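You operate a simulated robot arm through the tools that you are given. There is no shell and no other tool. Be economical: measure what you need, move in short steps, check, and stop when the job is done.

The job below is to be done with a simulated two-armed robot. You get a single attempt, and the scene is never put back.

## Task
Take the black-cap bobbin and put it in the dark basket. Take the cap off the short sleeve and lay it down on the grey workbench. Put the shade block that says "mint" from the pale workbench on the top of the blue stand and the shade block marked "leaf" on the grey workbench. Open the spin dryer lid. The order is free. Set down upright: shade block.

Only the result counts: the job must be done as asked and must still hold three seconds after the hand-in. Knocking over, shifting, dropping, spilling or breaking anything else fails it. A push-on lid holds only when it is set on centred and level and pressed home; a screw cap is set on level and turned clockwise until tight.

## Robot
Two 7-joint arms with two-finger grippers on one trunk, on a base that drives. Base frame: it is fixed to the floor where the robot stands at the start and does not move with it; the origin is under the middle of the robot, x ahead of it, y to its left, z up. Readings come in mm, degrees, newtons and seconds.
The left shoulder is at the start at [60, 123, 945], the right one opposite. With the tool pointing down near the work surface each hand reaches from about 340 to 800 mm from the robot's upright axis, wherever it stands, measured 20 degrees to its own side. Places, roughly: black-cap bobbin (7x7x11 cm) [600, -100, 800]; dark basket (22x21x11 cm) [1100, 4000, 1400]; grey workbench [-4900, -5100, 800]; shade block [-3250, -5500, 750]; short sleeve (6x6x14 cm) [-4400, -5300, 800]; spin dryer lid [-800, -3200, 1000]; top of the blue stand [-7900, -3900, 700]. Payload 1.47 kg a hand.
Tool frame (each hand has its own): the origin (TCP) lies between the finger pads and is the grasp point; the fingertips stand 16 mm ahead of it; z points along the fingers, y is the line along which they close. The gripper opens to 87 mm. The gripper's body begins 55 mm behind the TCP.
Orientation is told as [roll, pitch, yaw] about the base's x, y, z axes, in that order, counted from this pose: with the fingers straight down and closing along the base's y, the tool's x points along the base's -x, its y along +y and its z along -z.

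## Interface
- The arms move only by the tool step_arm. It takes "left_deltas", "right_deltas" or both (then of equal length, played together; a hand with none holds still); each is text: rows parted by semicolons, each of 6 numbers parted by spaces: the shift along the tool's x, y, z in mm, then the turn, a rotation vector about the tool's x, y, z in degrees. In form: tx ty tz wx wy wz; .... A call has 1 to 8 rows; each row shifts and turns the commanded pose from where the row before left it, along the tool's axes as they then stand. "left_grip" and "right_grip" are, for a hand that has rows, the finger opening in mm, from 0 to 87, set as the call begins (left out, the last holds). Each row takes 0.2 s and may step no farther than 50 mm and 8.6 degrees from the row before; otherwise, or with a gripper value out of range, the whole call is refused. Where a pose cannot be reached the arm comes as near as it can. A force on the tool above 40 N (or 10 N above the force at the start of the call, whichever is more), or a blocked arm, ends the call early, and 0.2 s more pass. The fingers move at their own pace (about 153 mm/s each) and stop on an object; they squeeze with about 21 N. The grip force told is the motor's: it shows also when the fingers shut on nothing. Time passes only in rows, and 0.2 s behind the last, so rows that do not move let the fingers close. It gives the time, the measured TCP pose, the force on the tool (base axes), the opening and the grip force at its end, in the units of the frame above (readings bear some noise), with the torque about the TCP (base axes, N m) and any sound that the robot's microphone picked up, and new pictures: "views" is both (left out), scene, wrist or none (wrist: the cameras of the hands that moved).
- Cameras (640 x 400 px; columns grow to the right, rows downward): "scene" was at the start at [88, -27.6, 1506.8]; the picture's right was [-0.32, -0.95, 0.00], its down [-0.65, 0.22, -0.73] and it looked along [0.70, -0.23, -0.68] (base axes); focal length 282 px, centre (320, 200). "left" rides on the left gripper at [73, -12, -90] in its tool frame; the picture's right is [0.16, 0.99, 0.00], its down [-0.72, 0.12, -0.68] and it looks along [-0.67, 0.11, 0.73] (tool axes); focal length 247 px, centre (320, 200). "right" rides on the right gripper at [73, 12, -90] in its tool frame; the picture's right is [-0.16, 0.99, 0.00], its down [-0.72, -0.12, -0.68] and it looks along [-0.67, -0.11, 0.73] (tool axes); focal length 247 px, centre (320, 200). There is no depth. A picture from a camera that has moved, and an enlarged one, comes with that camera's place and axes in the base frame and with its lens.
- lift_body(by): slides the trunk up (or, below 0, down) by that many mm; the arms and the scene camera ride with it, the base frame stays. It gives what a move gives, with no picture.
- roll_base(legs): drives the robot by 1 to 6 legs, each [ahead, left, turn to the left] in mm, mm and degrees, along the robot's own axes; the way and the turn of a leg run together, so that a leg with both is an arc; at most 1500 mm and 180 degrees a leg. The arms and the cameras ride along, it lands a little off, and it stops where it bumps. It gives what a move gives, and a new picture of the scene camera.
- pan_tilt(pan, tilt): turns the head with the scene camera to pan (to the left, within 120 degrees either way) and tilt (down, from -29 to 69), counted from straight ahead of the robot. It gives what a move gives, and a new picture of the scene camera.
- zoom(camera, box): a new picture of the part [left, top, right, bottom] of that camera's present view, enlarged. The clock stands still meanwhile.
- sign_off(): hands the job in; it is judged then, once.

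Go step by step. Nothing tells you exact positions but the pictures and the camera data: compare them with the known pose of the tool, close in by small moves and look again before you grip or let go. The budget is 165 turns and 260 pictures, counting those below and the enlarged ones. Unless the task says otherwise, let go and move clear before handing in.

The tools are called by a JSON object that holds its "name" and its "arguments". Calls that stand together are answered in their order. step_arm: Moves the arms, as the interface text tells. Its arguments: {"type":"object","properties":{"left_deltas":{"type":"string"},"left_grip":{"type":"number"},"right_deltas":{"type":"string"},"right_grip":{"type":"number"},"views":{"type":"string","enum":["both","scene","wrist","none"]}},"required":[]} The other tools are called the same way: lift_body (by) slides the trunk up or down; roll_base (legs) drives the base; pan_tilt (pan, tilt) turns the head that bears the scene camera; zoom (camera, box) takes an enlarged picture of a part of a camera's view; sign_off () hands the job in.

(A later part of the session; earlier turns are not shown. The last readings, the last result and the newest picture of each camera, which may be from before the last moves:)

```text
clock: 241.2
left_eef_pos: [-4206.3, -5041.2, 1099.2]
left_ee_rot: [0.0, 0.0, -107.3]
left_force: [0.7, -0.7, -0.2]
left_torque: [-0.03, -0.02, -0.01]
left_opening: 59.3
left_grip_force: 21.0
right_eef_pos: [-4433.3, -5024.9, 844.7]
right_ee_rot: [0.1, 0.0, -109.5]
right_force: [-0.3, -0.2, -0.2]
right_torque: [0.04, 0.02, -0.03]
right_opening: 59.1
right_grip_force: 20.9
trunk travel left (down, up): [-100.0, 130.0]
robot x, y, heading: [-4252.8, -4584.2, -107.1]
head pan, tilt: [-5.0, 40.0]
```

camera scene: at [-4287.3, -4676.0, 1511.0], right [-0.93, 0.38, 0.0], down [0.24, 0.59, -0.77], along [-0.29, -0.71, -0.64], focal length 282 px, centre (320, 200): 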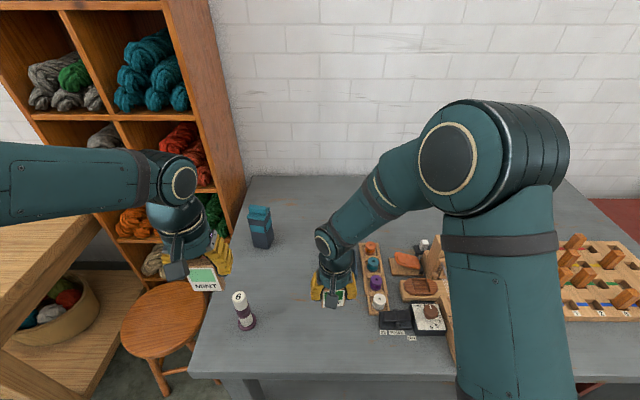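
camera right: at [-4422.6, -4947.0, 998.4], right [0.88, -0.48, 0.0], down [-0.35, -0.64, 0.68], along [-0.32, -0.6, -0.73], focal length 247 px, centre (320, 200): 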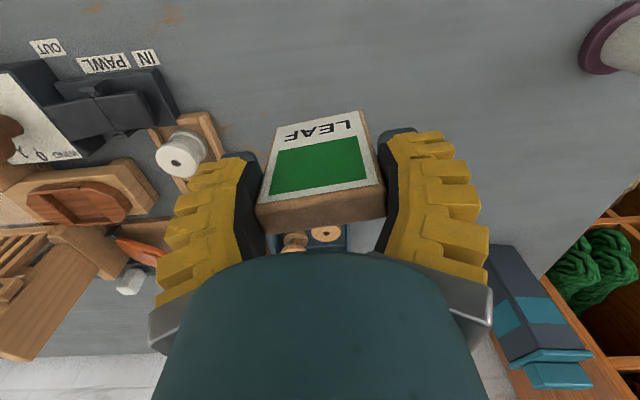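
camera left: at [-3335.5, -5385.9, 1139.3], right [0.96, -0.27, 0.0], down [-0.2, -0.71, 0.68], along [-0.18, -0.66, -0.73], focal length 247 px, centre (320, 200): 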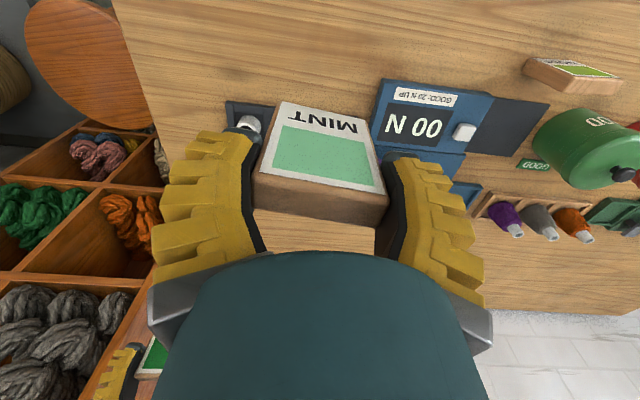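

{"name": "step_arm", "arguments": {"right_deltas": "0 0 2 0 0 0;0 0 2 0 0 0;0 0 2 0 0 0", "views": "none"}}

{"name": "zoom", "arguments": {"camera": "right", "box": [230, 60, 410, 260]}}

```text
clock: 242.0
left_eef_pos: [-4207.3, -5039.7, 1098.5]
left_ee_rot: [0.0, 0.0, -107.2]
left_force: [-0.7, -0.4, -0.5]
left_torque: [-0.04, -0.02, 0.02]
left_opening: 59.3
left_grip_force: 21.0
right_eef_pos: [-4434.9, -5024.2, 840.5]
right_ee_rot: [0.2, -0.1, -109.6]
right_force: [-8.1, 0.0, 20.7]
right_torque: [-0.13, 0.18, -0.04]
right_opening: 60.3
right_grip_force: 20.9
trunk travel left (down, up): [-100.0, 130.0]
robot x, y, heading: [-4249.0, -4587.4, -107.2]
head pan, tilt: [-5.0, 40.0]
```

```text
2.00 times, centred on (320, 160) of right
camera zoom: at [-4398.1, -4959.2, 931.2], right [0.88, -0.48, 0.0], down [-0.35, -0.64, 0.68], along [-0.32, -0.6, -0.73], focal length 494 px, centre (320, 280)
```

zoom: 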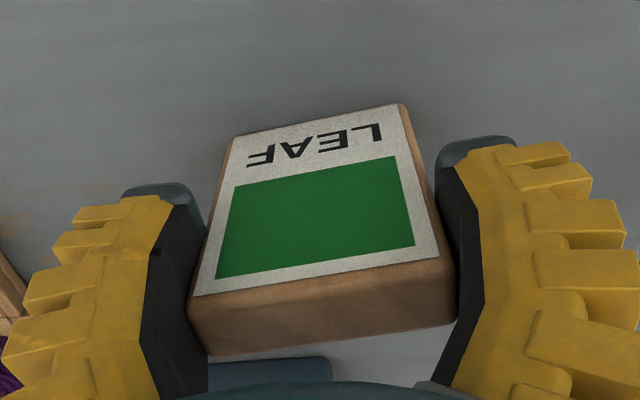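

Contact made: leaf stands on the bench. I ease off, open and rise.

{"name": "step_arm", "arguments": {"right_deltas": "0 0 -1.5 0 0 0;0 0 0 0 0 0", "views": "none"}}

{"name": "step_arm", "arguments": {"right_deltas": "0 0 0 0 0 0;0 0 0 0 0 0;0 0 0 0 0 0", "right_grip": 87, "views": "none"}}

{"name": "step_arm", "arguments": {"right_deltas": "0 0 -20 0 0 0;0 0 -40 0 0 0;0 0 -45 0 0 0;0 0 -45 0 0 0;0 -20 -45 0 0 0;0 -40 -20 0 0 0;0 -40 0 0 0 0;0 -40 0 0 0 0", "views": "scene"}}

```text
clock: 242.6
left_eef_pos: [-4206.8, -5041.1, 1098.2]
left_ee_rot: [0.1, 0.0, -107.4]
left_force: [0.7, -0.1, 0.2]
left_torque: [-0.02, -0.01, 0.01]
left_opening: 59.3
left_grip_force: 21.1
right_eef_pos: [-4433.2, -5023.7, 839.9]
right_ee_rot: [0.1, 0.1, -109.5]
right_force: [-1.9, -2.2, 8.4]
right_torque: [-0.2, 0.1, -0.02]
right_opening: 60.1
right_grip_force: 20.1
trunk travel left (down, up): [-100.0, 130.0]
robot x, y, heading: [-4249.9, -4588.4, -106.9]
head pan, tilt: [-5.0, 40.0]
```

```text
clock: 243.4
left_eef_pos: [-4207.7, -5041.3, 1098.2]
left_ee_rot: [0.0, -0.1, -107.3]
left_force: [-0.4, -0.8, -0.9]
left_torque: [-0.02, 0.0, 0.01]
left_opening: 59.1
left_grip_force: 21.0
right_eef_pos: [-4433.3, -5024.0, 840.8]
right_ee_rot: [0.0, 0.1, -109.5]
right_force: [-0.3, -0.7, -1.0]
right_torque: [0.04, -0.02, 0.0]
right_opening: 87.3
right_grip_force: 0.2
trunk travel left (down, up): [-100.0, 130.0]
robot x, y, heading: [-4250.2, -4590.6, -107.1]
head pan, tilt: [-5.0, 40.0]
```

```text
clock: 245.2
left_eef_pos: [-4208.2, -5041.5, 1098.5]
left_ee_rot: [0.0, 0.0, -107.2]
left_force: [-0.1, 0.2, -0.5]
left_torque: [-0.01, -0.02, 0.0]
left_opening: 59.2
left_grip_force: 21.0
right_eef_pos: [-4567.8, -4973.9, 1055.6]
right_ee_rot: [0.0, 0.1, -109.5]
right_force: [0.3, 0.5, -0.9]
right_torque: [-0.01, 0.01, 0.0]
right_opening: 87.2
right_grip_force: 0.0
trunk travel left (down, up): [-100.0, 130.0]
robot x, y, heading: [-4251.9, -4587.2, -107.3]
head pan, tilt: [-5.0, 40.0]
camera scene: at [-4288.0, -4676.0, 1510.9], right [-0.93, 0.38, 0.0], down [0.24, 0.59, -0.77], along [-0.29, -0.71, -0.64], focal length 282 px, centre (320, 200)
```

scene: 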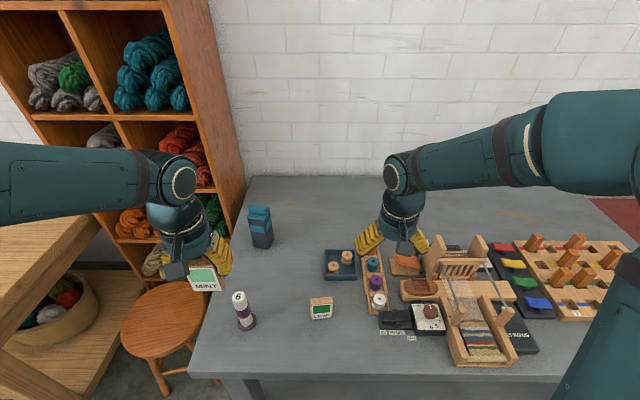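

Leaf stands on the grey bench. I'll deliver mint first; I back off and look toward the blue stand to the right.

{"name": "roll_base", "arguments": {"legs": [[-700, 0, 0], [0, 0, -75]]}}

{"name": "pan_tilt", "arguments": {"pan": 0, "tilt": 15}}

```text
clock: 252.3
left_eef_pos: [-4475.8, -4066.2, 1098.7]
left_ee_rot: [0.0, 0.0, 175.8]
left_force: [-0.4, 0.2, 0.1]
left_torque: [0.01, -0.03, -0.01]
left_opening: 59.1
left_grip_force: 21.0
right_eef_pos: [-4493.1, -3701.8, 1056.6]
right_ee_rot: [0.1, 0.2, 173.6]
right_force: [0.9, 0.1, -0.2]
right_torque: [-0.01, -0.01, -0.01]
right_opening: 87.0
right_grip_force: 0.0
trunk travel left (down, up): [-100.0, 130.0]
robot x, y, heading: [-4042.4, -3920.1, 176.0]
head pan, tilt: [-5.0, 40.0]
camera scene: at [-4137.0, -3907.5, 1510.9], right [0.16, 0.99, 0.0], down [0.63, -0.1, -0.77], along [-0.76, 0.12, -0.64], focal length 282 px, centre (320, 200)
```

scene: 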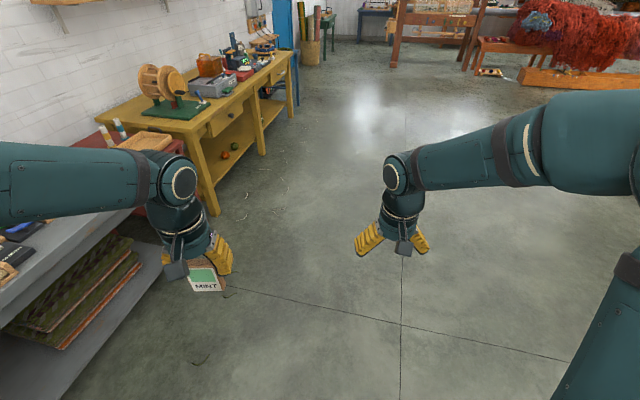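

```text
clock: 253.2
left_eef_pos: [-4473.3, -4065.8, 1098.1]
left_ee_rot: [0.0, 0.0, 175.8]
left_force: [-0.5, 0.5, 0.1]
left_torque: [0.0, 0.0, -0.03]
left_opening: 59.0
left_grip_force: 20.3
right_eef_pos: [-4492.2, -3700.1, 1056.8]
right_ee_rot: [0.1, 0.1, 173.6]
right_force: [-0.5, 0.3, -0.8]
right_torque: [0.0, -0.01, 0.01]
right_opening: 87.0
right_grip_force: 0.0
trunk travel left (down, up): [-100.0, 130.0]
robot x, y, heading: [-4042.0, -3919.6, 176.0]
head pan, tilt: [0.0, 15.0]
camera scene: at [-4146.2, -3914.4, 1550.4], right [0.07, 1.0, 0.0], down [0.26, -0.02, -0.97], along [-0.96, 0.07, -0.26], focal length 282 px, centre (320, 200)
```

scene: 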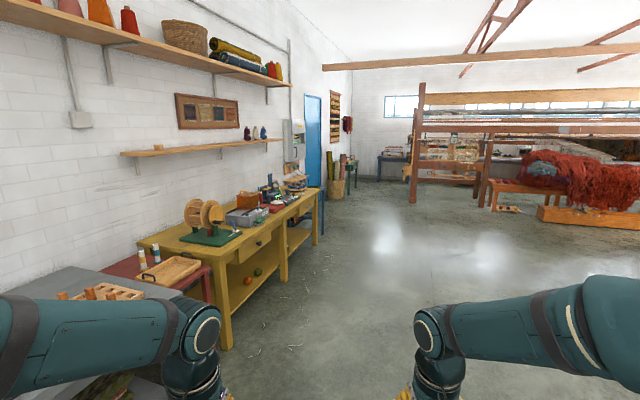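

{"name": "zoom", "arguments": {"camera": "scene", "box": [220, 130, 380, 230]}}

```text
4.00 times, centred on (300, 180) of scene
camera zoom: at [-4146.2, -3914.4, 1550.4], right [0.07, 1.0, 0.0], down [0.26, -0.02, -0.97], along [-0.96, 0.07, -0.26], focal length 1126 px, centre (400, 280)
```

zoom: 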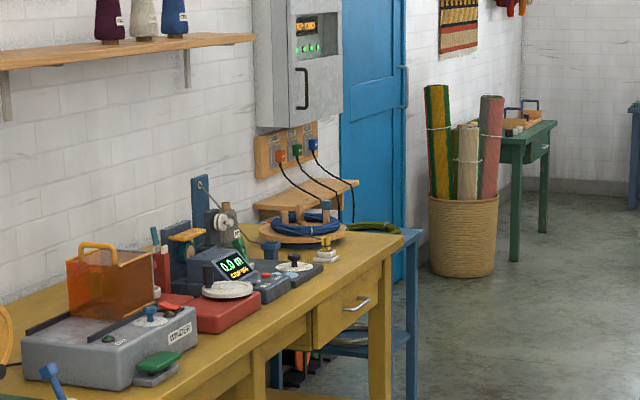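

The blue stand is just past the yellow bench. I drive alongside the benches and turn to face it.

{"name": "roll_base", "arguments": {"legs": [[1500, -250, 0], [1500, -450, 0], [500, -50, 0], [0, 0, 72]]}}

{"name": "pan_tilt", "arguments": {"pan": 0, "tilt": 35}}

```text
refused: leg 1 is longer than a leg can be; nothing moved
```

```text
clock: 254.0
left_eef_pos: [-4474.2, -4065.9, 1098.8]
left_ee_rot: [-0.1, 0.0, 175.8]
left_force: [-0.6, -0.1, -0.8]
left_torque: [0.0, -0.02, 0.01]
left_opening: 59.2
left_grip_force: 21.0
right_eef_pos: [-4491.6, -3700.1, 1056.4]
right_ee_rot: [0.1, 0.1, 173.5]
right_force: [-0.1, 0.2, -0.4]
right_torque: [0.01, 0.02, 0.02]
right_opening: 86.9
right_grip_force: 0.1
trunk travel left (down, up): [-100.0, 130.0]
robot x, y, heading: [-4042.7, -3917.1, 175.6]
head pan, tilt: [0.0, 35.0]
camera scene: at [-4140.9, -3914.8, 1518.6], right [0.07, 1.0, 0.0], down [0.57, -0.04, -0.82], along [-0.82, 0.06, -0.57], focal length 282 px, centre (320, 200)
```

scene: 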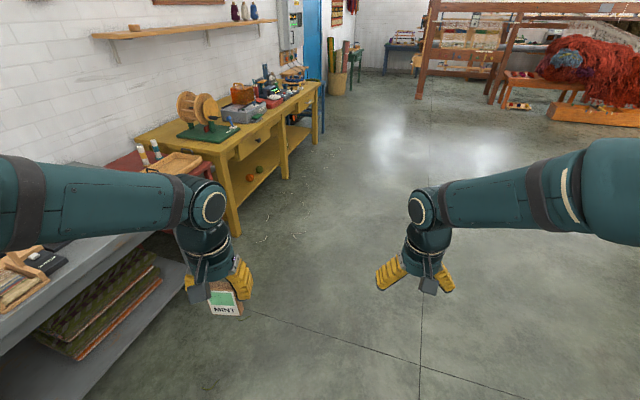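

{"name": "roll_base", "arguments": {"legs": [[1400, -250, 0], [1400, -450, 0], [650, -100, 0], [0, 0, 72]]}}

```text
clock: 274.2
left_eef_pos: [-7381.1, -3447.8, 1098.3]
left_ee_rot: [0.0, 0.0, -107.0]
left_force: [-0.5, -0.5, -0.7]
left_torque: [0.01, 0.03, -0.04]
left_opening: 58.3
left_grip_force: 20.8
right_eef_pos: [-7740.3, -3384.7, 1056.3]
right_ee_rot: [0.1, 0.2, -109.3]
right_force: [0.4, -0.3, 0.5]
right_torque: [0.04, 0.0, -0.01]
right_opening: 87.1
right_grip_force: 0.1
trunk travel left (down, up): [-100.0, 130.0]
robot x, y, heading: [-7427.5, -2995.3, -106.9]
head pan, tilt: [0.0, 35.0]
camera scene: at [-7455.7, -3089.5, 1518.5], right [-0.96, 0.29, 0.0], down [0.17, 0.55, -0.82], along [-0.24, -0.78, -0.57], focal length 282 px, centre (320, 200)
```

scene: 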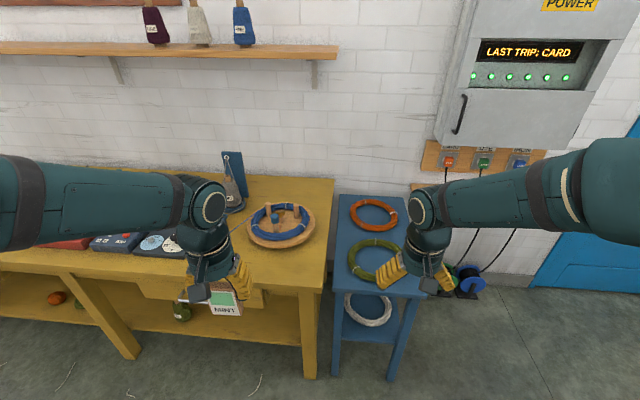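

The blue stand carries an orange and a green coil. I zoom to find free space on its top.

{"name": "zoom", "arguments": {"camera": "scene", "box": [320, 170, 460, 310]}}

```text
2.86 times, centred on (390, 240) of scene
camera zoom: at [-7455.7, -3089.5, 1518.5], right [-0.96, 0.29, 0.0], down [0.17, 0.55, -0.82], along [-0.24, -0.78, -0.57], focal length 804 px, centre (120, 86)
```

zoom: 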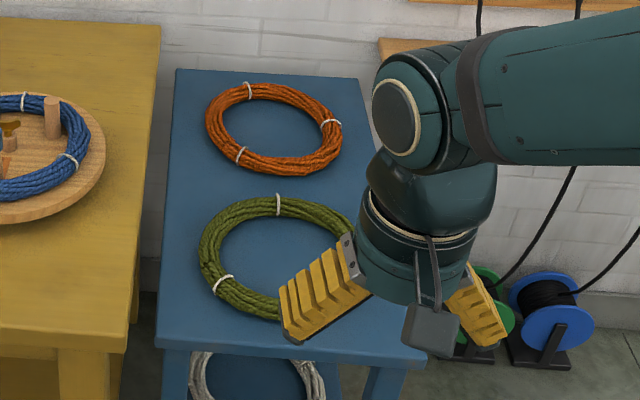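

The front-right corner of the stand top is free, near [-7947, -3602]. I shift right and forward so the left hand can reach it.

{"name": "roll_base", "arguments": {"legs": [[200, -400, 0]]}}

{"name": "step_arm", "arguments": {"right_deltas": "0 -40 -10 0 0 0;0 -40 -10 0 0 0;0 -40 -10 0 0 0;10 -30 -10 0 0 0", "left_deltas": "0 0 10 0 0 0;0 0 20 0 0 0;0 0 20 0 0 0;0 0 20 0 0 0", "views": "none"}}

{"name": "pan_tilt", "arguments": {"pan": 5, "tilt": 50}}

```text
clock: 278.3
left_eef_pos: [-7808.4, -3527.7, 1098.2]
left_ee_rot: [0.0, 0.0, -105.9]
left_force: [-0.2, -0.4, -0.8]
left_torque: [0.01, -0.06, 0.0]
left_opening: 58.4
left_grip_force: 21.1
right_eef_pos: [-8169.9, -3469.9, 1056.8]
right_ee_rot: [0.1, 0.1, -108.3]
right_force: [-0.1, 0.0, -0.6]
right_torque: [0.0, -0.01, 0.0]
right_opening: 86.9
right_grip_force: 0.1
trunk travel left (down, up): [-100.0, 130.0]
robot x, y, heading: [-7861.6, -3073.2, -105.8]
head pan, tilt: [0.0, 35.0]
camera scene: at [-7891.7, -3170.0, 1518.5], right [-0.96, 0.27, 0.0], down [0.16, 0.55, -0.82], along [-0.22, -0.79, -0.57], focal length 282 px, centre (320, 200)
```

scene: 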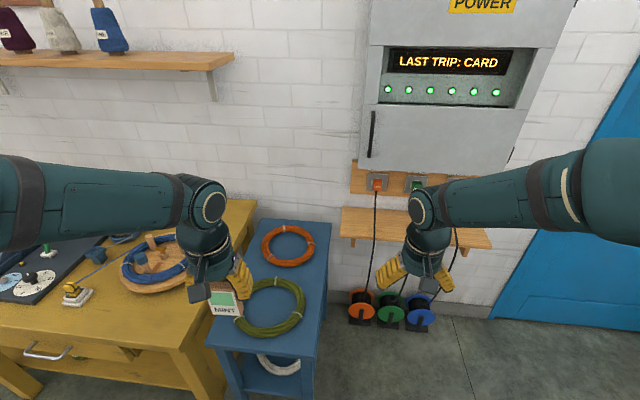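

```text
clock: 279.3
left_eef_pos: [-7809.1, -3525.8, 1027.9]
left_ee_rot: [0.0, -0.1, -105.9]
left_force: [0.1, -0.2, -0.5]
left_torque: [0.01, 0.01, 0.0]
left_opening: 58.3
left_grip_force: 20.7
right_eef_pos: [-8312.7, -3412.2, 1095.6]
right_ee_rot: [0.1, 0.1, -108.0]
right_force: [0.5, 0.7, 0.3]
right_torque: [-0.02, -0.01, 0.0]
right_opening: 87.2
right_grip_force: 0.1
trunk travel left (down, up): [-100.0, 130.0]
robot x, y, heading: [-7865.4, -3075.5, -105.8]
head pan, tilt: [0.0, 35.0]
```

```text
clock: 280.0
left_eef_pos: [-7810.0, -3525.4, 1028.6]
left_ee_rot: [0.0, 0.0, -105.9]
left_force: [0.3, 0.2, 0.0]
left_torque: [0.01, 0.03, 0.0]
left_opening: 58.2
left_grip_force: 21.1
right_eef_pos: [-8312.2, -3411.0, 1096.9]
right_ee_rot: [0.0, 0.2, -108.2]
right_force: [1.2, -0.4, 0.1]
right_torque: [-0.02, -0.04, -0.02]
right_opening: 87.0
right_grip_force: 0.0
trunk travel left (down, up): [-100.0, 130.0]
robot x, y, heading: [-7863.7, -3074.6, -105.9]
head pan, tilt: [5.0, 50.0]
camera scene: at [-7881.9, -3160.8, 1496.8], right [-0.98, 0.19, 0.0], down [0.14, 0.75, -0.64], along [-0.12, -0.63, -0.77], focal length 282 px, centre (320, 200)
```

scene: 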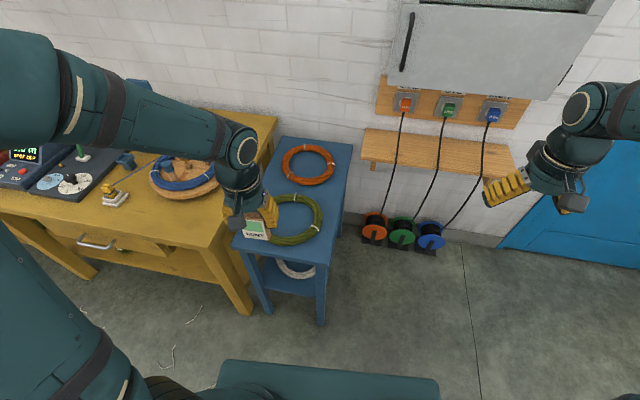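

Measured spacing shows the front-right corner offers ~30 mm clearance to the coil. I move mint above it and look with the wrist camera.

{"name": "step_arm", "arguments": {"left_deltas": "-26 -30 25 0 0 0;-26 -30 25 0 0 0;-26 -30 25 0 0 0;-27 -31 25 0 0 7;0 0 0 0 0 0", "views": "both"}}

{"name": "zoom", "arguments": {"camera": "scene", "box": [220, 130, 380, 290]}}

```text
clock: 281.2
left_eef_pos: [-7953.4, -3591.7, 929.4]
left_ee_rot: [0.0, 0.0, -113.1]
left_force: [0.5, 0.2, 0.1]
left_torque: [-0.01, 0.03, -0.03]
left_opening: 58.2
left_grip_force: 20.5
right_eef_pos: [-8311.6, -3412.5, 1095.5]
right_ee_rot: [0.1, 0.1, -108.2]
right_force: [-0.1, -0.1, 0.5]
right_torque: [-0.01, -0.03, 0.0]
right_opening: 86.8
right_grip_force: 0.1
trunk travel left (down, up): [-100.0, 130.0]
robot x, y, heading: [-7866.6, -3074.2, -105.7]
head pan, tilt: [5.0, 50.0]
camera scene: at [-7881.2, -3160.4, 1496.8], right [-0.98, 0.19, 0.0], down [0.14, 0.75, -0.64], along [-0.12, -0.63, -0.77], focal length 282 px, centre (320, 200)
camera left: at [-7934.4, -3520.1, 1018.8], right [0.97, -0.24, 0.0], down [-0.18, -0.71, 0.68], along [-0.16, -0.66, -0.73], focal length 247 px, centre (320, 200)
```

scene: 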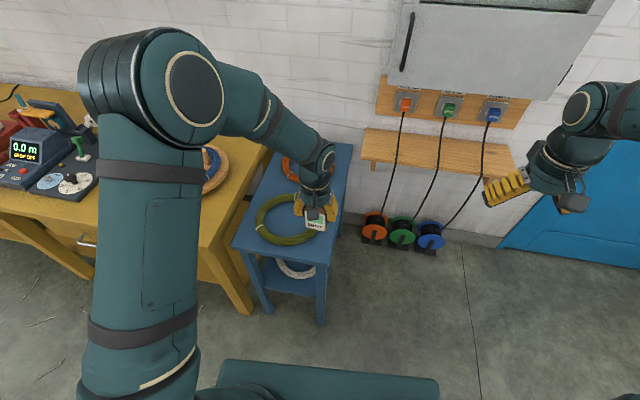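
left: 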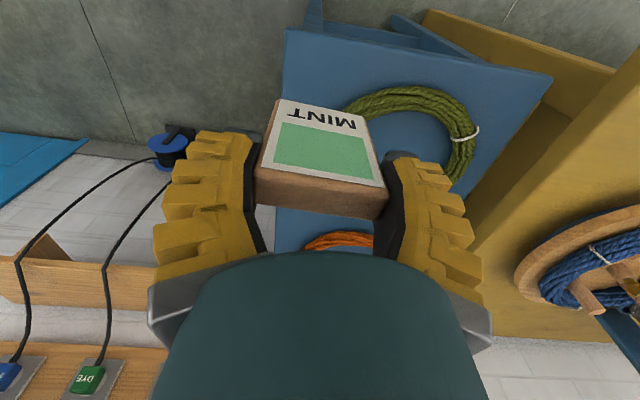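

```text
2.50 times, centred on (300, 210) of scene
camera zoom: at [-7881.2, -3160.4, 1496.8], right [-0.98, 0.19, 0.0], down [0.14, 0.75, -0.64], along [-0.12, -0.63, -0.77], focal length 704 px, centre (370, 175)
```

zoom: 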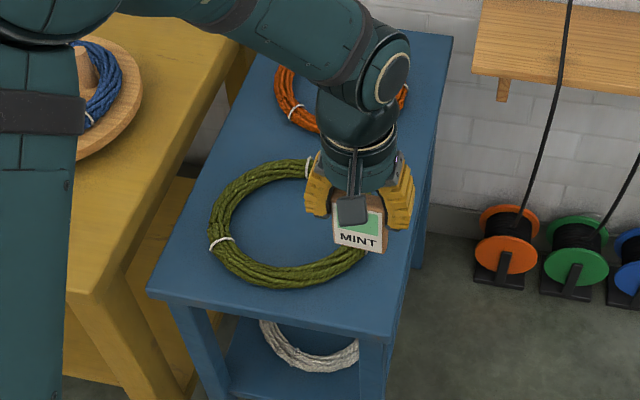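

The stand top is at z ≈678 and the spot is clear. I lower mint in place, then finely until contact.

{"name": "step_arm", "arguments": {"left_deltas": "-10 0 35 0 0 0;0 0 45 0 0 0;0 0 45 0 0 0;0 0 35 0 0 0;0 0 25 0 0 0;0 0 5 0 0 0;0 0 0 0 0 0", "views": "wrist"}}

{"name": "zoom", "arguments": {"camera": "scene", "box": [220, 130, 380, 290]}}

```text
clock: 282.7
left_eef_pos: [-7958.9, -3605.5, 743.6]
left_ee_rot: [0.0, -0.4, -112.9]
left_force: [2.4, 3.3, 15.8]
left_torque: [0.32, -0.19, 0.0]
left_opening: 63.0
left_grip_force: 20.9
right_eef_pos: [-8311.3, -3411.7, 1096.3]
right_ee_rot: [0.2, 0.1, -108.1]
right_force: [-0.5, 0.2, -0.1]
right_torque: [0.01, 0.01, -0.02]
right_opening: 87.0
right_grip_force: 0.0
trunk travel left (down, up): [-100.0, 130.0]
robot x, y, heading: [-7864.1, -3074.7, -105.9]
head pan, tilt: [5.0, 50.0]
stopped in row 7 (left hand): the force on the tool passed its limit at 46 N (the readings are from after the stop); the commanded pose is now the measured one
camera left: at [-7940.5, -3533.0, 832.8], right [0.97, -0.24, 0.0], down [-0.17, -0.71, 0.68], along [-0.17, -0.66, -0.73], focal length 247 px, centre (320, 200)
```

left: 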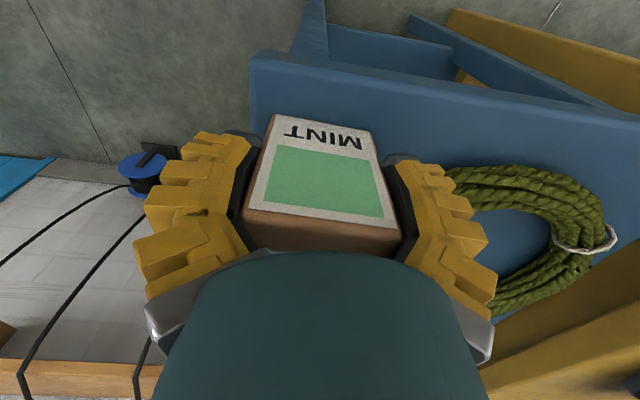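

```text
2.50 times, centred on (300, 210) of scene
camera zoom: at [-7881.3, -3159.4, 1496.8], right [-0.98, 0.19, 0.0], down [0.14, 0.75, -0.64], along [-0.12, -0.63, -0.77], focal length 704 px, centre (370, 175)
```

zoom: 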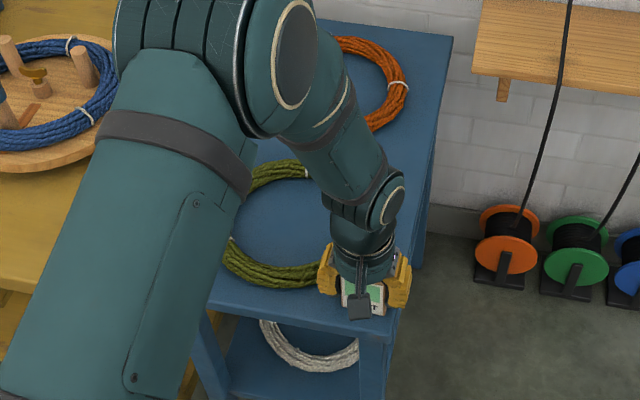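

It touched at TCP z ≈744 (stand top ≈700). I relieve the press and inspect before releasing.

{"name": "step_arm", "arguments": {"left_deltas": "0 0 -2 0 0 0;0 0 0 0 0 0", "views": "none"}}

{"name": "zoom", "arguments": {"camera": "left", "box": [200, 60, 440, 260]}}

```text
clock: 283.3
left_eef_pos: [-7958.2, -3605.8, 743.9]
left_ee_rot: [-0.1, -0.2, -112.9]
left_force: [-0.2, -0.8, 0.4]
left_torque: [0.02, 0.0, -0.01]
left_opening: 62.6
left_grip_force: 21.1
right_eef_pos: [-8312.4, -3411.6, 1094.1]
right_ee_rot: [0.1, 0.0, -108.2]
right_force: [-0.1, 0.1, 0.0]
right_torque: [0.01, -0.02, 0.01]
right_opening: 87.0
right_grip_force: 0.1
trunk travel left (down, up): [-100.0, 130.0]
robot x, y, heading: [-7865.1, -3071.7, -106.0]
head pan, tilt: [5.0, 50.0]
```

```text
2.00 times, centred on (320, 160) of left
camera zoom: at [-7940.0, -3533.2, 833.5], right [0.97, -0.24, 0.0], down [-0.17, -0.71, 0.68], along [-0.16, -0.66, -0.73], focal length 494 px, centre (320, 280)
```

zoom: 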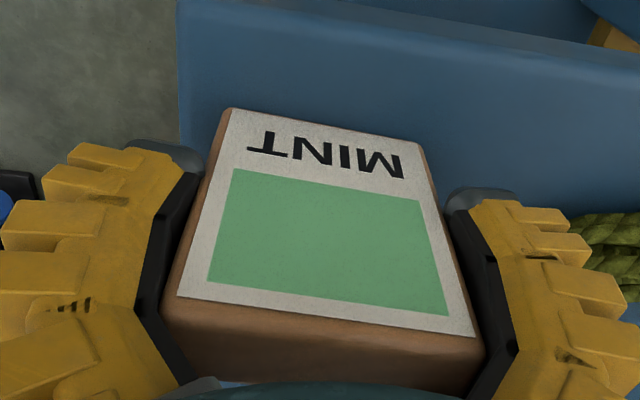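

{"name": "zoom", "arguments": {"camera": "scene", "box": [290, 220, 340, 270]}}

```text
8.00 times, centred on (315, 245) of scene
camera zoom: at [-7881.7, -3160.9, 1496.7], right [-0.98, 0.19, 0.0], down [0.14, 0.75, -0.64], along [-0.12, -0.63, -0.77], focal length 2252 px, centre (360, -160)
```

zoom: 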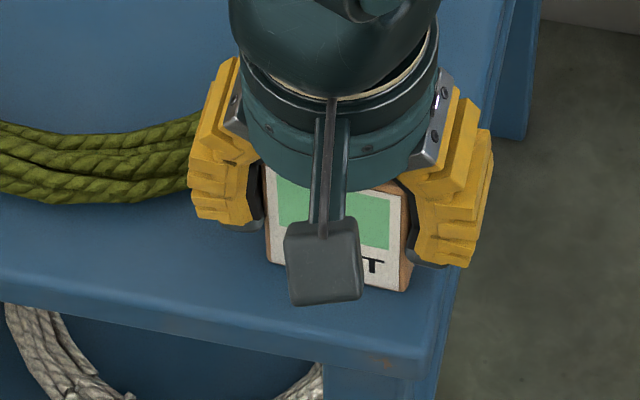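

It rests on the surface, clear of the coil. I open just a little and rise straight up.

{"name": "step_arm", "arguments": {"left_deltas": "0 0 0 0 0 0;0 0 0 0 0 0;0 0 0 0 0 0", "left_grip": 74, "views": "wrist"}}

```text
clock: 284.1
left_eef_pos: [-7959.8, -3605.8, 744.3]
left_ee_rot: [-0.1, -0.2, -112.9]
left_force: [0.1, -0.2, 2.0]
left_torque: [0.01, -0.03, 0.03]
left_opening: 77.2
left_grip_force: 1.9
right_eef_pos: [-8312.8, -3411.8, 1095.4]
right_ee_rot: [0.0, 0.1, -108.2]
right_force: [-0.4, 0.5, 0.4]
right_torque: [0.03, 0.01, 0.02]
right_opening: 87.0
right_grip_force: 0.0
trunk travel left (down, up): [-100.0, 130.0]
robot x, y, heading: [-7863.7, -3074.9, -105.9]
head pan, tilt: [5.0, 50.0]
camera left: at [-7940.3, -3533.2, 834.1], right [0.97, -0.24, 0.0], down [-0.17, -0.71, 0.68], along [-0.16, -0.66, -0.73], focal length 247 px, centre (320, 200)
```

left: 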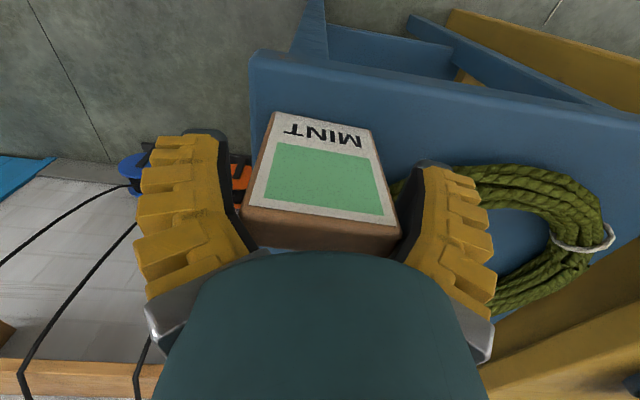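

{"name": "step_arm", "arguments": {"left_deltas": "0 0 -8 0 0 0;0 0 -15 0 0 0;0 0 -30 0 0 0;0 0 -45 0 0 0;0 0 -45 0 0 0;0 0 -45 0 0 0;20 30 -30 0 0 0;0 0 0 0 0 0", "left_grip": 80, "views": "both"}}

{"name": "zoom", "arguments": {"camera": "scene", "box": [270, 200, 350, 280]}}

```text
clock: 285.9
left_eef_pos: [-7927.2, -3597.8, 963.9]
left_ee_rot: [0.0, -0.2, -113.0]
left_force: [0.0, 0.0, -0.5]
left_torque: [0.01, -0.02, 0.0]
left_opening: 81.8
left_grip_force: 1.2
right_eef_pos: [-8312.7, -3413.0, 1094.9]
right_ee_rot: [0.1, 0.0, -108.2]
right_force: [0.4, 0.3, -0.3]
right_torque: [-0.01, -0.01, 0.01]
right_opening: 87.0
right_grip_force: 0.0
trunk travel left (down, up): [-100.0, 130.0]
robot x, y, heading: [-7863.0, -3077.5, -105.9]
head pan, tilt: [5.0, 50.0]
camera scene: at [-7882.9, -3161.4, 1496.6], right [-0.98, 0.19, 0.0], down [0.14, 0.75, -0.64], along [-0.12, -0.63, -0.77], focal length 282 px, centre (320, 200)
camera left: at [-7907.5, -3525.9, 1053.1], right [0.97, -0.24, 0.0], down [-0.17, -0.71, 0.68], along [-0.16, -0.66, -0.73], focal length 247 px, centre (320, 200)
```

scene: 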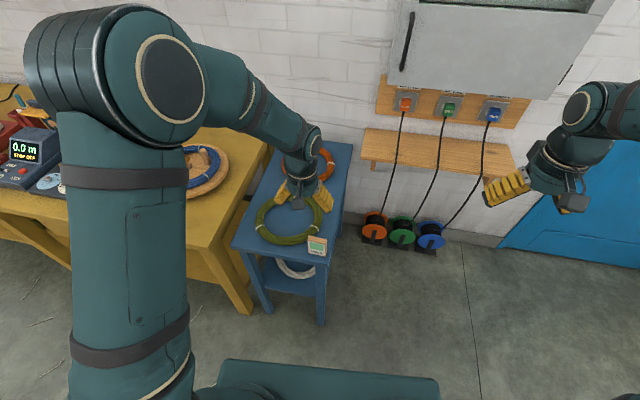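
left: 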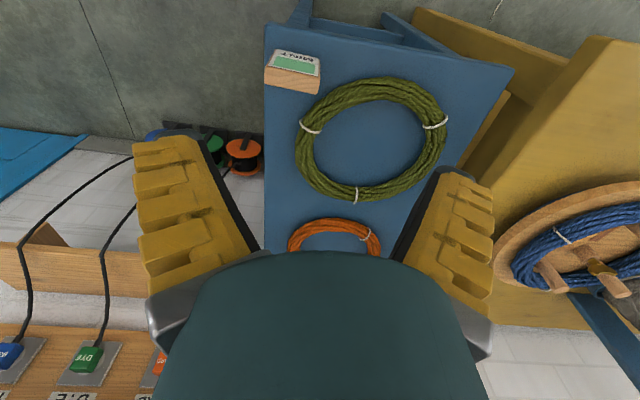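

```text
5.00 times, centred on (310, 240) of scene
camera zoom: at [-7882.9, -3161.4, 1496.6], right [-0.98, 0.19, 0.0], down [0.14, 0.75, -0.64], along [-0.12, -0.63, -0.77], focal length 1408 px, centre (370, 0)
```

zoom: 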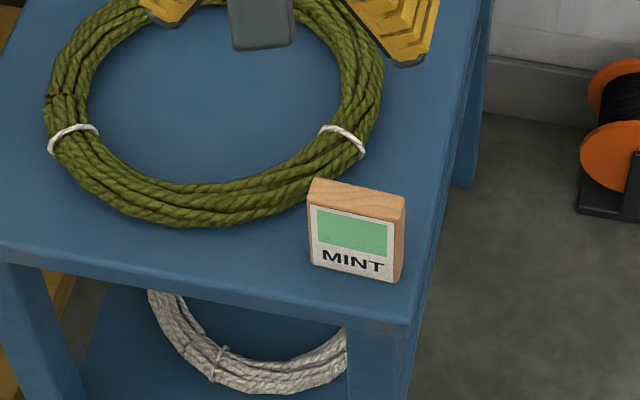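

Mint stands upright on the blue stand. I tuck the arms in and return sideways to the grey bench.

{"name": "step_arm", "arguments": {"left_deltas": "20 25 -34 0 0 0;20 25 -34 0 0 0;20 25 -34 0 0 0;20 25 -34 0 0 -7", "right_deltas": "0 30 0 0 0 0;0 30 0 0 0 0;0 30 0 0 0 0;0 30 0 0 0 -2", "views": "none"}}

{"name": "pan_tilt", "arguments": {"pan": 0, "tilt": 40}}

{"name": "roll_base", "arguments": {"legs": [[-400, 0, 0], [0, 1450, 0], [0, 1450, 0], [0, 750, 0]]}}

```text
clock: 286.9
left_eef_pos: [-7799.9, -3562.4, 1094.8]
left_ee_rot: [0.0, -0.3, -105.8]
left_force: [-0.5, 0.9, 1.0]
left_torque: [-0.02, 0.03, 0.03]
left_opening: 81.7
left_grip_force: 1.4
right_eef_pos: [-8196.2, -3449.0, 1097.3]
right_ee_rot: [0.1, 0.1, -106.1]
right_force: [0.6, 0.8, 0.9]
right_torque: [-0.03, 0.03, 0.02]
right_opening: 87.0
right_grip_force: 0.1
trunk travel left (down, up): [-100.0, 130.0]
robot x, y, heading: [-7863.3, -3072.0, -105.7]
head pan, tilt: [5.0, 50.0]
```

```text
clock: 287.6
left_eef_pos: [-7801.3, -3562.5, 1094.8]
left_ee_rot: [-0.1, -0.3, -105.9]
left_force: [-0.8, -0.4, 0.0]
left_torque: [0.04, 0.01, 0.02]
left_opening: 81.6
left_grip_force: 1.3
right_eef_pos: [-8198.7, -3448.4, 1096.8]
right_ee_rot: [0.1, 0.2, -106.1]
right_force: [-0.1, -0.1, 0.0]
right_torque: [0.01, 0.02, 0.05]
right_opening: 86.9
right_grip_force: 0.2
trunk travel left (down, up): [-100.0, 130.0]
robot x, y, heading: [-7863.5, -3073.6, -105.7]
head pan, tilt: [0.0, 40.0]
camera scene: at [-7890.4, -3166.9, 1510.9], right [-0.96, 0.27, 0.0], down [0.18, 0.62, -0.77], along [-0.21, -0.74, -0.64], focal length 282 px, centre (320, 200)
```

scene: 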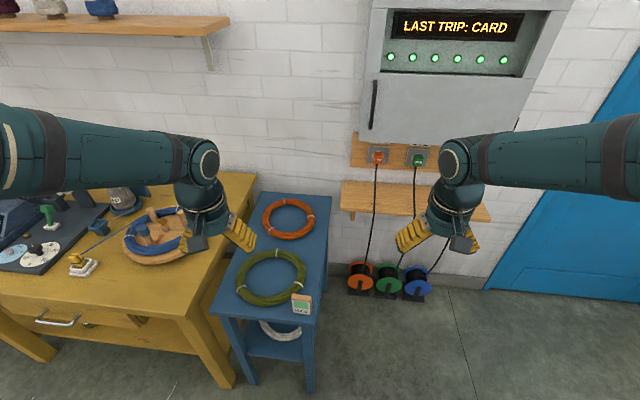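

```text
clock: 321.9
left_eef_pos: [-4151.9, -4179.5, 1095.3]
left_ee_rot: [-0.1, -0.3, -105.5]
left_force: [0.3, 1.1, 0.6]
left_torque: [-0.01, -0.03, 0.02]
left_opening: 81.8
left_grip_force: 0.9
right_eef_pos: [-4550.0, -4067.2, 1097.2]
right_ee_rot: [0.1, 0.1, -105.8]
right_force: [-0.3, 0.9, -0.3]
right_torque: [0.01, 0.02, -0.03]
right_opening: 86.9
right_grip_force: 0.1
trunk travel left (down, up): [-100.0, 130.0]
robot x, y, heading: [-4223.2, -3686.1, -105.7]
head pan, tilt: [0.0, 40.0]
camera scene: at [-4244.2, -3783.5, 1510.9], right [-0.96, 0.27, 0.0], down [0.17, 0.62, -0.77], along [-0.2, -0.74, -0.64], focal length 282 px, centre (320, 200)
```

scene: 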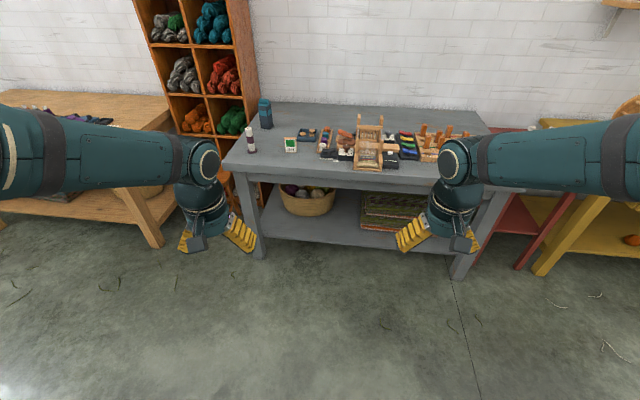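

I approach the sleeve so that it ends up just right of centre in front of the robot.

{"name": "roll_base", "arguments": {"legs": [[500, 400, 0], [400, 0, 0]]}}

{"name": "zoom", "arguments": {"camera": "scene", "box": [280, 130, 420, 290]}}

```text
clock: 328.1
left_eef_pos: [-4014.6, -5173.5, 1094.6]
left_ee_rot: [-0.1, -0.2, -105.9]
left_force: [-0.1, -0.8, -0.7]
left_torque: [0.01, 0.02, 0.01]
left_opening: 81.7
left_grip_force: 1.0
right_eef_pos: [-4412.5, -5055.6, 1096.0]
right_ee_rot: [0.1, 0.1, -106.1]
right_force: [0.3, -0.5, 0.6]
right_torque: [0.01, -0.01, 0.01]
right_opening: 86.8
right_grip_force: 0.1
trunk travel left (down, up): [-100.0, 130.0]
robot x, y, heading: [-4078.8, -4682.0, -105.7]
head pan, tilt: [0.0, 40.0]
camera scene: at [-4104.8, -4775.5, 1510.9], right [-0.96, 0.27, 0.0], down [0.18, 0.62, -0.77], along [-0.21, -0.74, -0.64], focal length 282 px, centre (320, 200)
```

scene: 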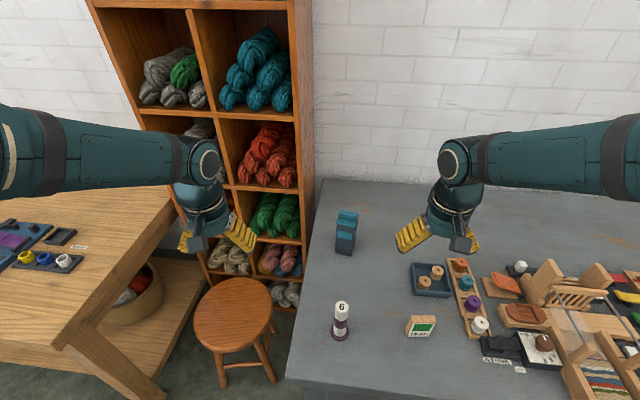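

```text
2.50 times, centred on (350, 210) of scene
camera zoom: at [-4104.8, -4775.5, 1510.9], right [-0.96, 0.27, 0.0], down [0.18, 0.62, -0.77], along [-0.21, -0.74, -0.64], focal length 704 px, centre (245, 175)
```

zoom: 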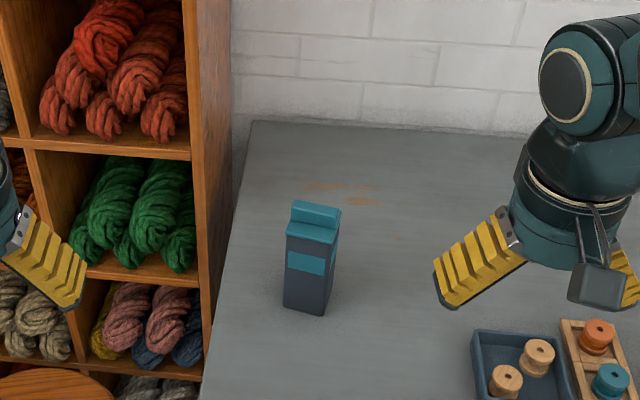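

{"name": "zoom", "arguments": {"camera": "scene", "box": [325, 205, 370, 260]}}

{"name": "step_arm", "arguments": {"right_deltas": "-40 20 0 0 0 0;-40 20 0 0 0 0;-40 20 0 0 0 0;-40 20 0 0 0 0;0 0 0 0 0 0", "right_grip": 87, "views": "wrist"}}

```text
7.27 times, centred on (348, 232) of scene
camera zoom: at [-4104.8, -4775.5, 1510.9], right [-0.96, 0.27, 0.0], down [0.18, 0.62, -0.77], along [-0.21, -0.74, -0.64], focal length 2048 px, centre (120, -36)
```

zoom: 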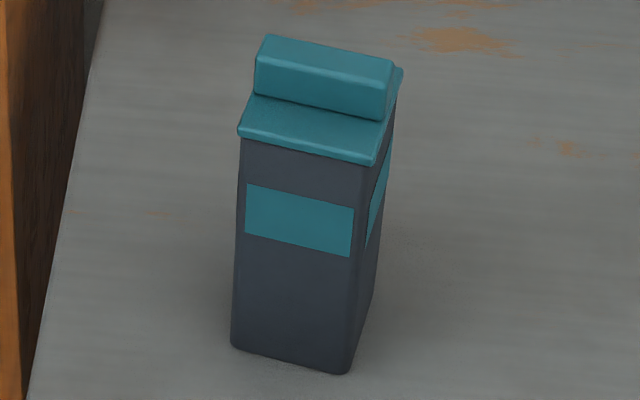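

```text
clock: 329.3
left_eef_pos: [-4015.4, -5171.3, 1095.3]
left_ee_rot: [-0.1, -0.2, -105.9]
left_force: [0.6, -0.8, 1.1]
left_torque: [0.0, 0.0, -0.01]
left_opening: 81.5
left_grip_force: 0.7
right_eef_pos: [-4379.0, -5228.9, 1092.4]
right_ee_rot: [0.0, 0.1, -106.2]
right_force: [0.7, 0.1, 1.0]
right_torque: [-0.02, 0.04, -0.03]
right_opening: 87.0
right_grip_force: 0.1
trunk travel left (down, up): [-100.0, 130.0]
robot x, y, heading: [-4078.1, -4681.1, -105.9]
head pan, tilt: [0.0, 40.0]
camera right: at [-4347.1, -5162.7, 1184.1], right [0.9, -0.43, 0.0], down [-0.31, -0.66, 0.68], along [-0.29, -0.61, -0.73], focal length 247 px, centre (320, 200)
```

right: 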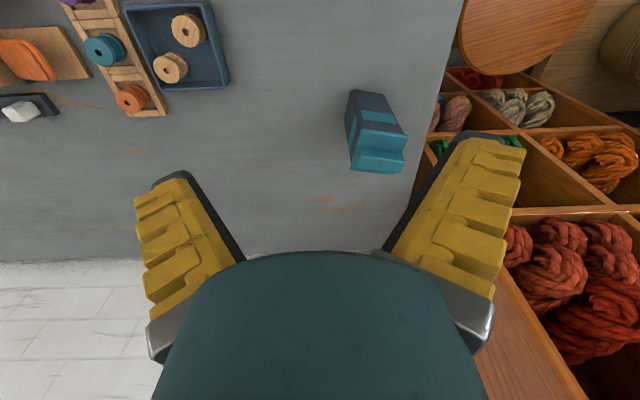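

The cap is a plate with a grip ridge, at about yaw -126°, top near z 938. I align the right hand above it.

{"name": "step_arm", "arguments": {"right_deltas": "0 0 0 0 0 8;0 0 0 0 0 8;0 0 0 0 0 4;-29 30 25 0 0 0;-29 30 25 0 0 0;-29 30 25 0 0 0;0 0 0 0 0 0", "right_grip": 87, "views": "both"}}

```text
clock: 330.9
left_eef_pos: [-4015.9, -5170.7, 1096.1]
left_ee_rot: [-0.2, -0.3, -106.0]
left_force: [-0.9, 0.6, -0.5]
left_torque: [-0.05, -0.02, 0.0]
left_opening: 81.4
left_grip_force: 1.0
right_eef_pos: [-4354.7, -5354.6, 1023.4]
right_ee_rot: [0.1, 0.1, -126.2]
right_force: [0.9, 0.2, 0.4]
right_torque: [0.0, -0.04, 0.02]
right_opening: 87.0
right_grip_force: 0.0
trunk travel left (down, up): [-100.0, 130.0]
robot x, y, heading: [-4079.1, -4682.2, -106.1]
head pan, tilt: [0.0, 40.0]
camera scene: at [-4104.7, -4773.2, 1511.1], right [-0.96, 0.27, 0.0], down [0.18, 0.62, -0.77], along [-0.21, -0.74, -0.64], focal length 282 px, centre (320, 200)
camera right: at [-4302.1, -5302.5, 1114.1], right [0.7, -0.71, 0.0], down [-0.52, -0.52, 0.68], along [-0.48, -0.48, -0.73], focal length 247 px, centre (320, 200)
```

scene: 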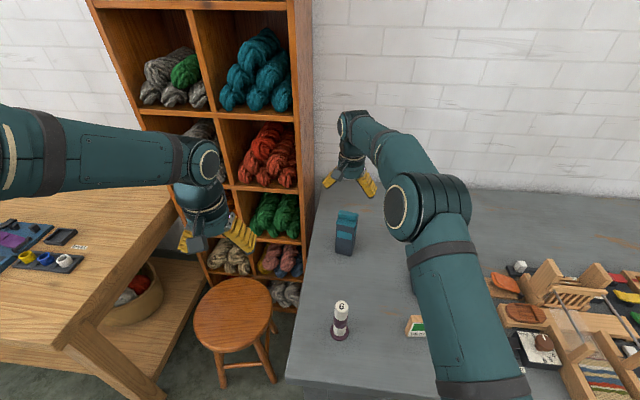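
right: 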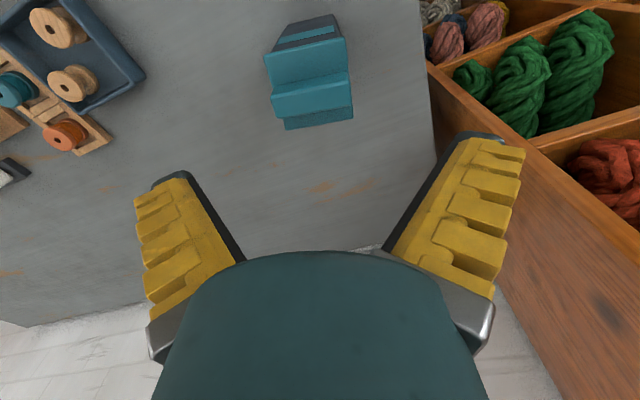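

The cap is nearly under the hand; I correct 10 mm and descend close.

{"name": "step_arm", "arguments": {"right_deltas": "9 -5 20 0 0 0;0 0 30 0 0 0;0 0 25 0 0 0;0 0 0 0 0 0", "right_grip": 87, "views": "wrist"}}

{"name": "zoom", "arguments": {"camera": "scene", "box": [300, 160, 400, 260]}}

```text
clock: 331.9
left_eef_pos: [-4014.7, -5171.7, 1096.5]
left_ee_rot: [-0.2, -0.2, -105.9]
left_force: [0.6, 0.1, 0.4]
left_torque: [0.0, 0.03, 0.0]
left_opening: 81.7
left_grip_force: 1.3
right_eef_pos: [-4357.0, -5345.6, 947.5]
right_ee_rot: [0.1, 0.2, -126.1]
right_force: [-0.3, 0.3, -0.7]
right_torque: [0.01, -0.01, 0.01]
right_opening: 87.0
right_grip_force: 0.0
trunk travel left (down, up): [-100.0, 130.0]
robot x, y, heading: [-4076.4, -4679.4, -105.8]
head pan, tilt: [0.0, 40.0]
camera right: at [-4303.2, -5293.2, 1038.4], right [0.7, -0.71, 0.0], down [-0.52, -0.52, 0.68], along [-0.48, -0.48, -0.73], focal length 247 px, centre (320, 200)
```

right: 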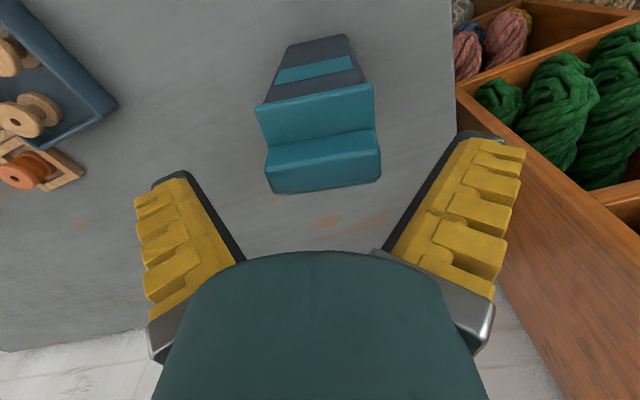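

```text
4.00 times, centred on (350, 210) of scene
camera zoom: at [-4104.5, -4774.7, 1510.9], right [-0.96, 0.27, 0.0], down [0.18, 0.62, -0.77], along [-0.21, -0.74, -0.64], focal length 1126 px, centre (200, 160)
```

zoom: 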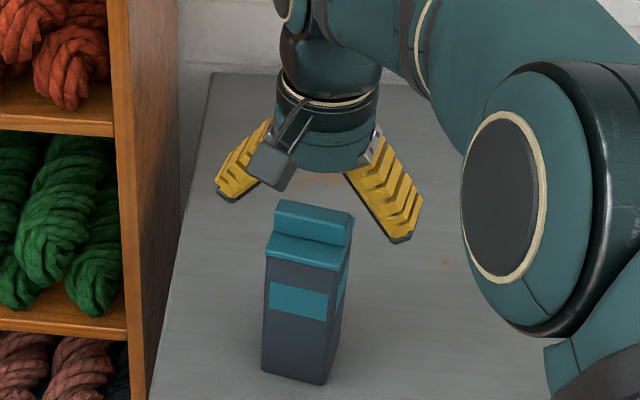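

Alignment is good. I descend 24 mm so the pads sit beside the ridge and plate, and close.

{"name": "step_arm", "arguments": {"right_deltas": "3 0 12 0 0 0;0 0 12 0 0 0;0 0 0 0 0 0", "right_grip": 87, "views": "wrist"}}

{"name": "step_arm", "arguments": {"right_deltas": "0 0 0 0 0 0;0 0 0 0 0 0;0 0 0 0 0 0", "right_grip": 30, "views": "wrist"}}

```text
clock: 332.7
left_eef_pos: [-4015.7, -5171.5, 1095.5]
left_ee_rot: [-0.1, -0.3, -105.9]
left_force: [-0.4, 0.2, -0.5]
left_torque: [0.0, 0.0, 0.01]
left_opening: 81.6
left_grip_force: 1.1
right_eef_pos: [-4354.3, -5343.1, 921.2]
right_ee_rot: [0.1, 0.1, -126.2]
right_force: [-0.3, -0.1, -0.5]
right_torque: [0.03, -0.01, 0.01]
right_opening: 87.2
right_grip_force: 0.0
trunk travel left (down, up): [-100.0, 130.0]
robot x, y, heading: [-4076.0, -4684.5, -106.0]
head pan, tilt: [0.0, 40.0]
camera right: at [-4302.3, -5290.4, 1012.5], right [0.7, -0.71, 0.0], down [-0.52, -0.52, 0.68], along [-0.48, -0.48, -0.73], focal length 247 px, centre (320, 200)
```

right: 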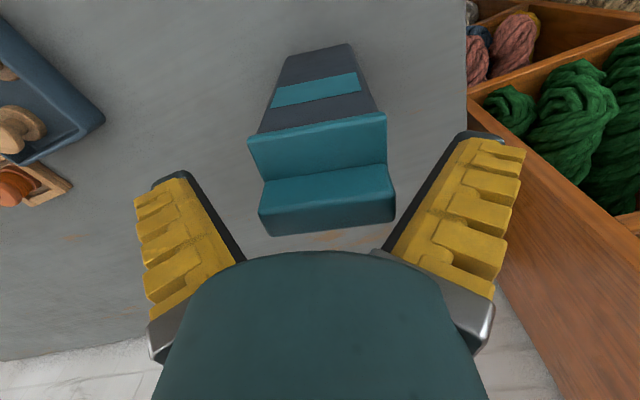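

```text
clock: 333.5
left_eef_pos: [-4016.1, -5171.4, 1094.6]
left_ee_rot: [-0.1, -0.2, -105.9]
left_force: [-0.4, -0.2, -1.2]
left_torque: [0.01, 0.02, -0.02]
left_opening: 81.7
left_grip_force: 1.1
right_eef_pos: [-4356.0, -5342.1, 922.9]
right_ee_rot: [0.1, 0.1, -126.2]
right_force: [0.5, 0.5, -1.8]
right_torque: [-0.04, 0.01, 0.02]
right_opening: 59.3
right_grip_force: 21.1
trunk travel left (down, up): [-100.0, 130.0]
robot x, y, heading: [-4073.9, -4684.6, -105.7]
head pan, tilt: [0.0, 40.0]
camera right: at [-4302.3, -5290.6, 1012.5], right [0.7, -0.71, 0.0], down [-0.52, -0.52, 0.68], along [-0.48, -0.48, -0.73], focal length 247 px, centre (320, 200)
```

right: 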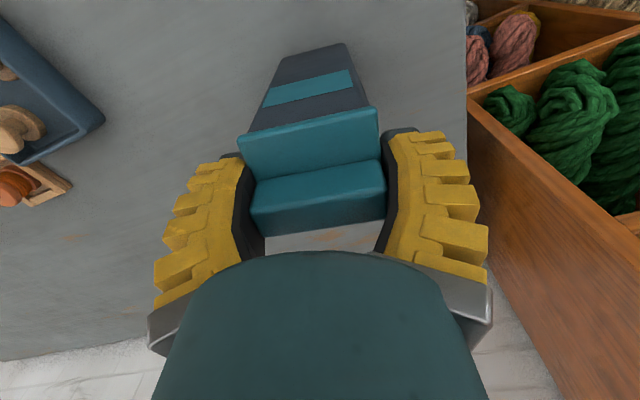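

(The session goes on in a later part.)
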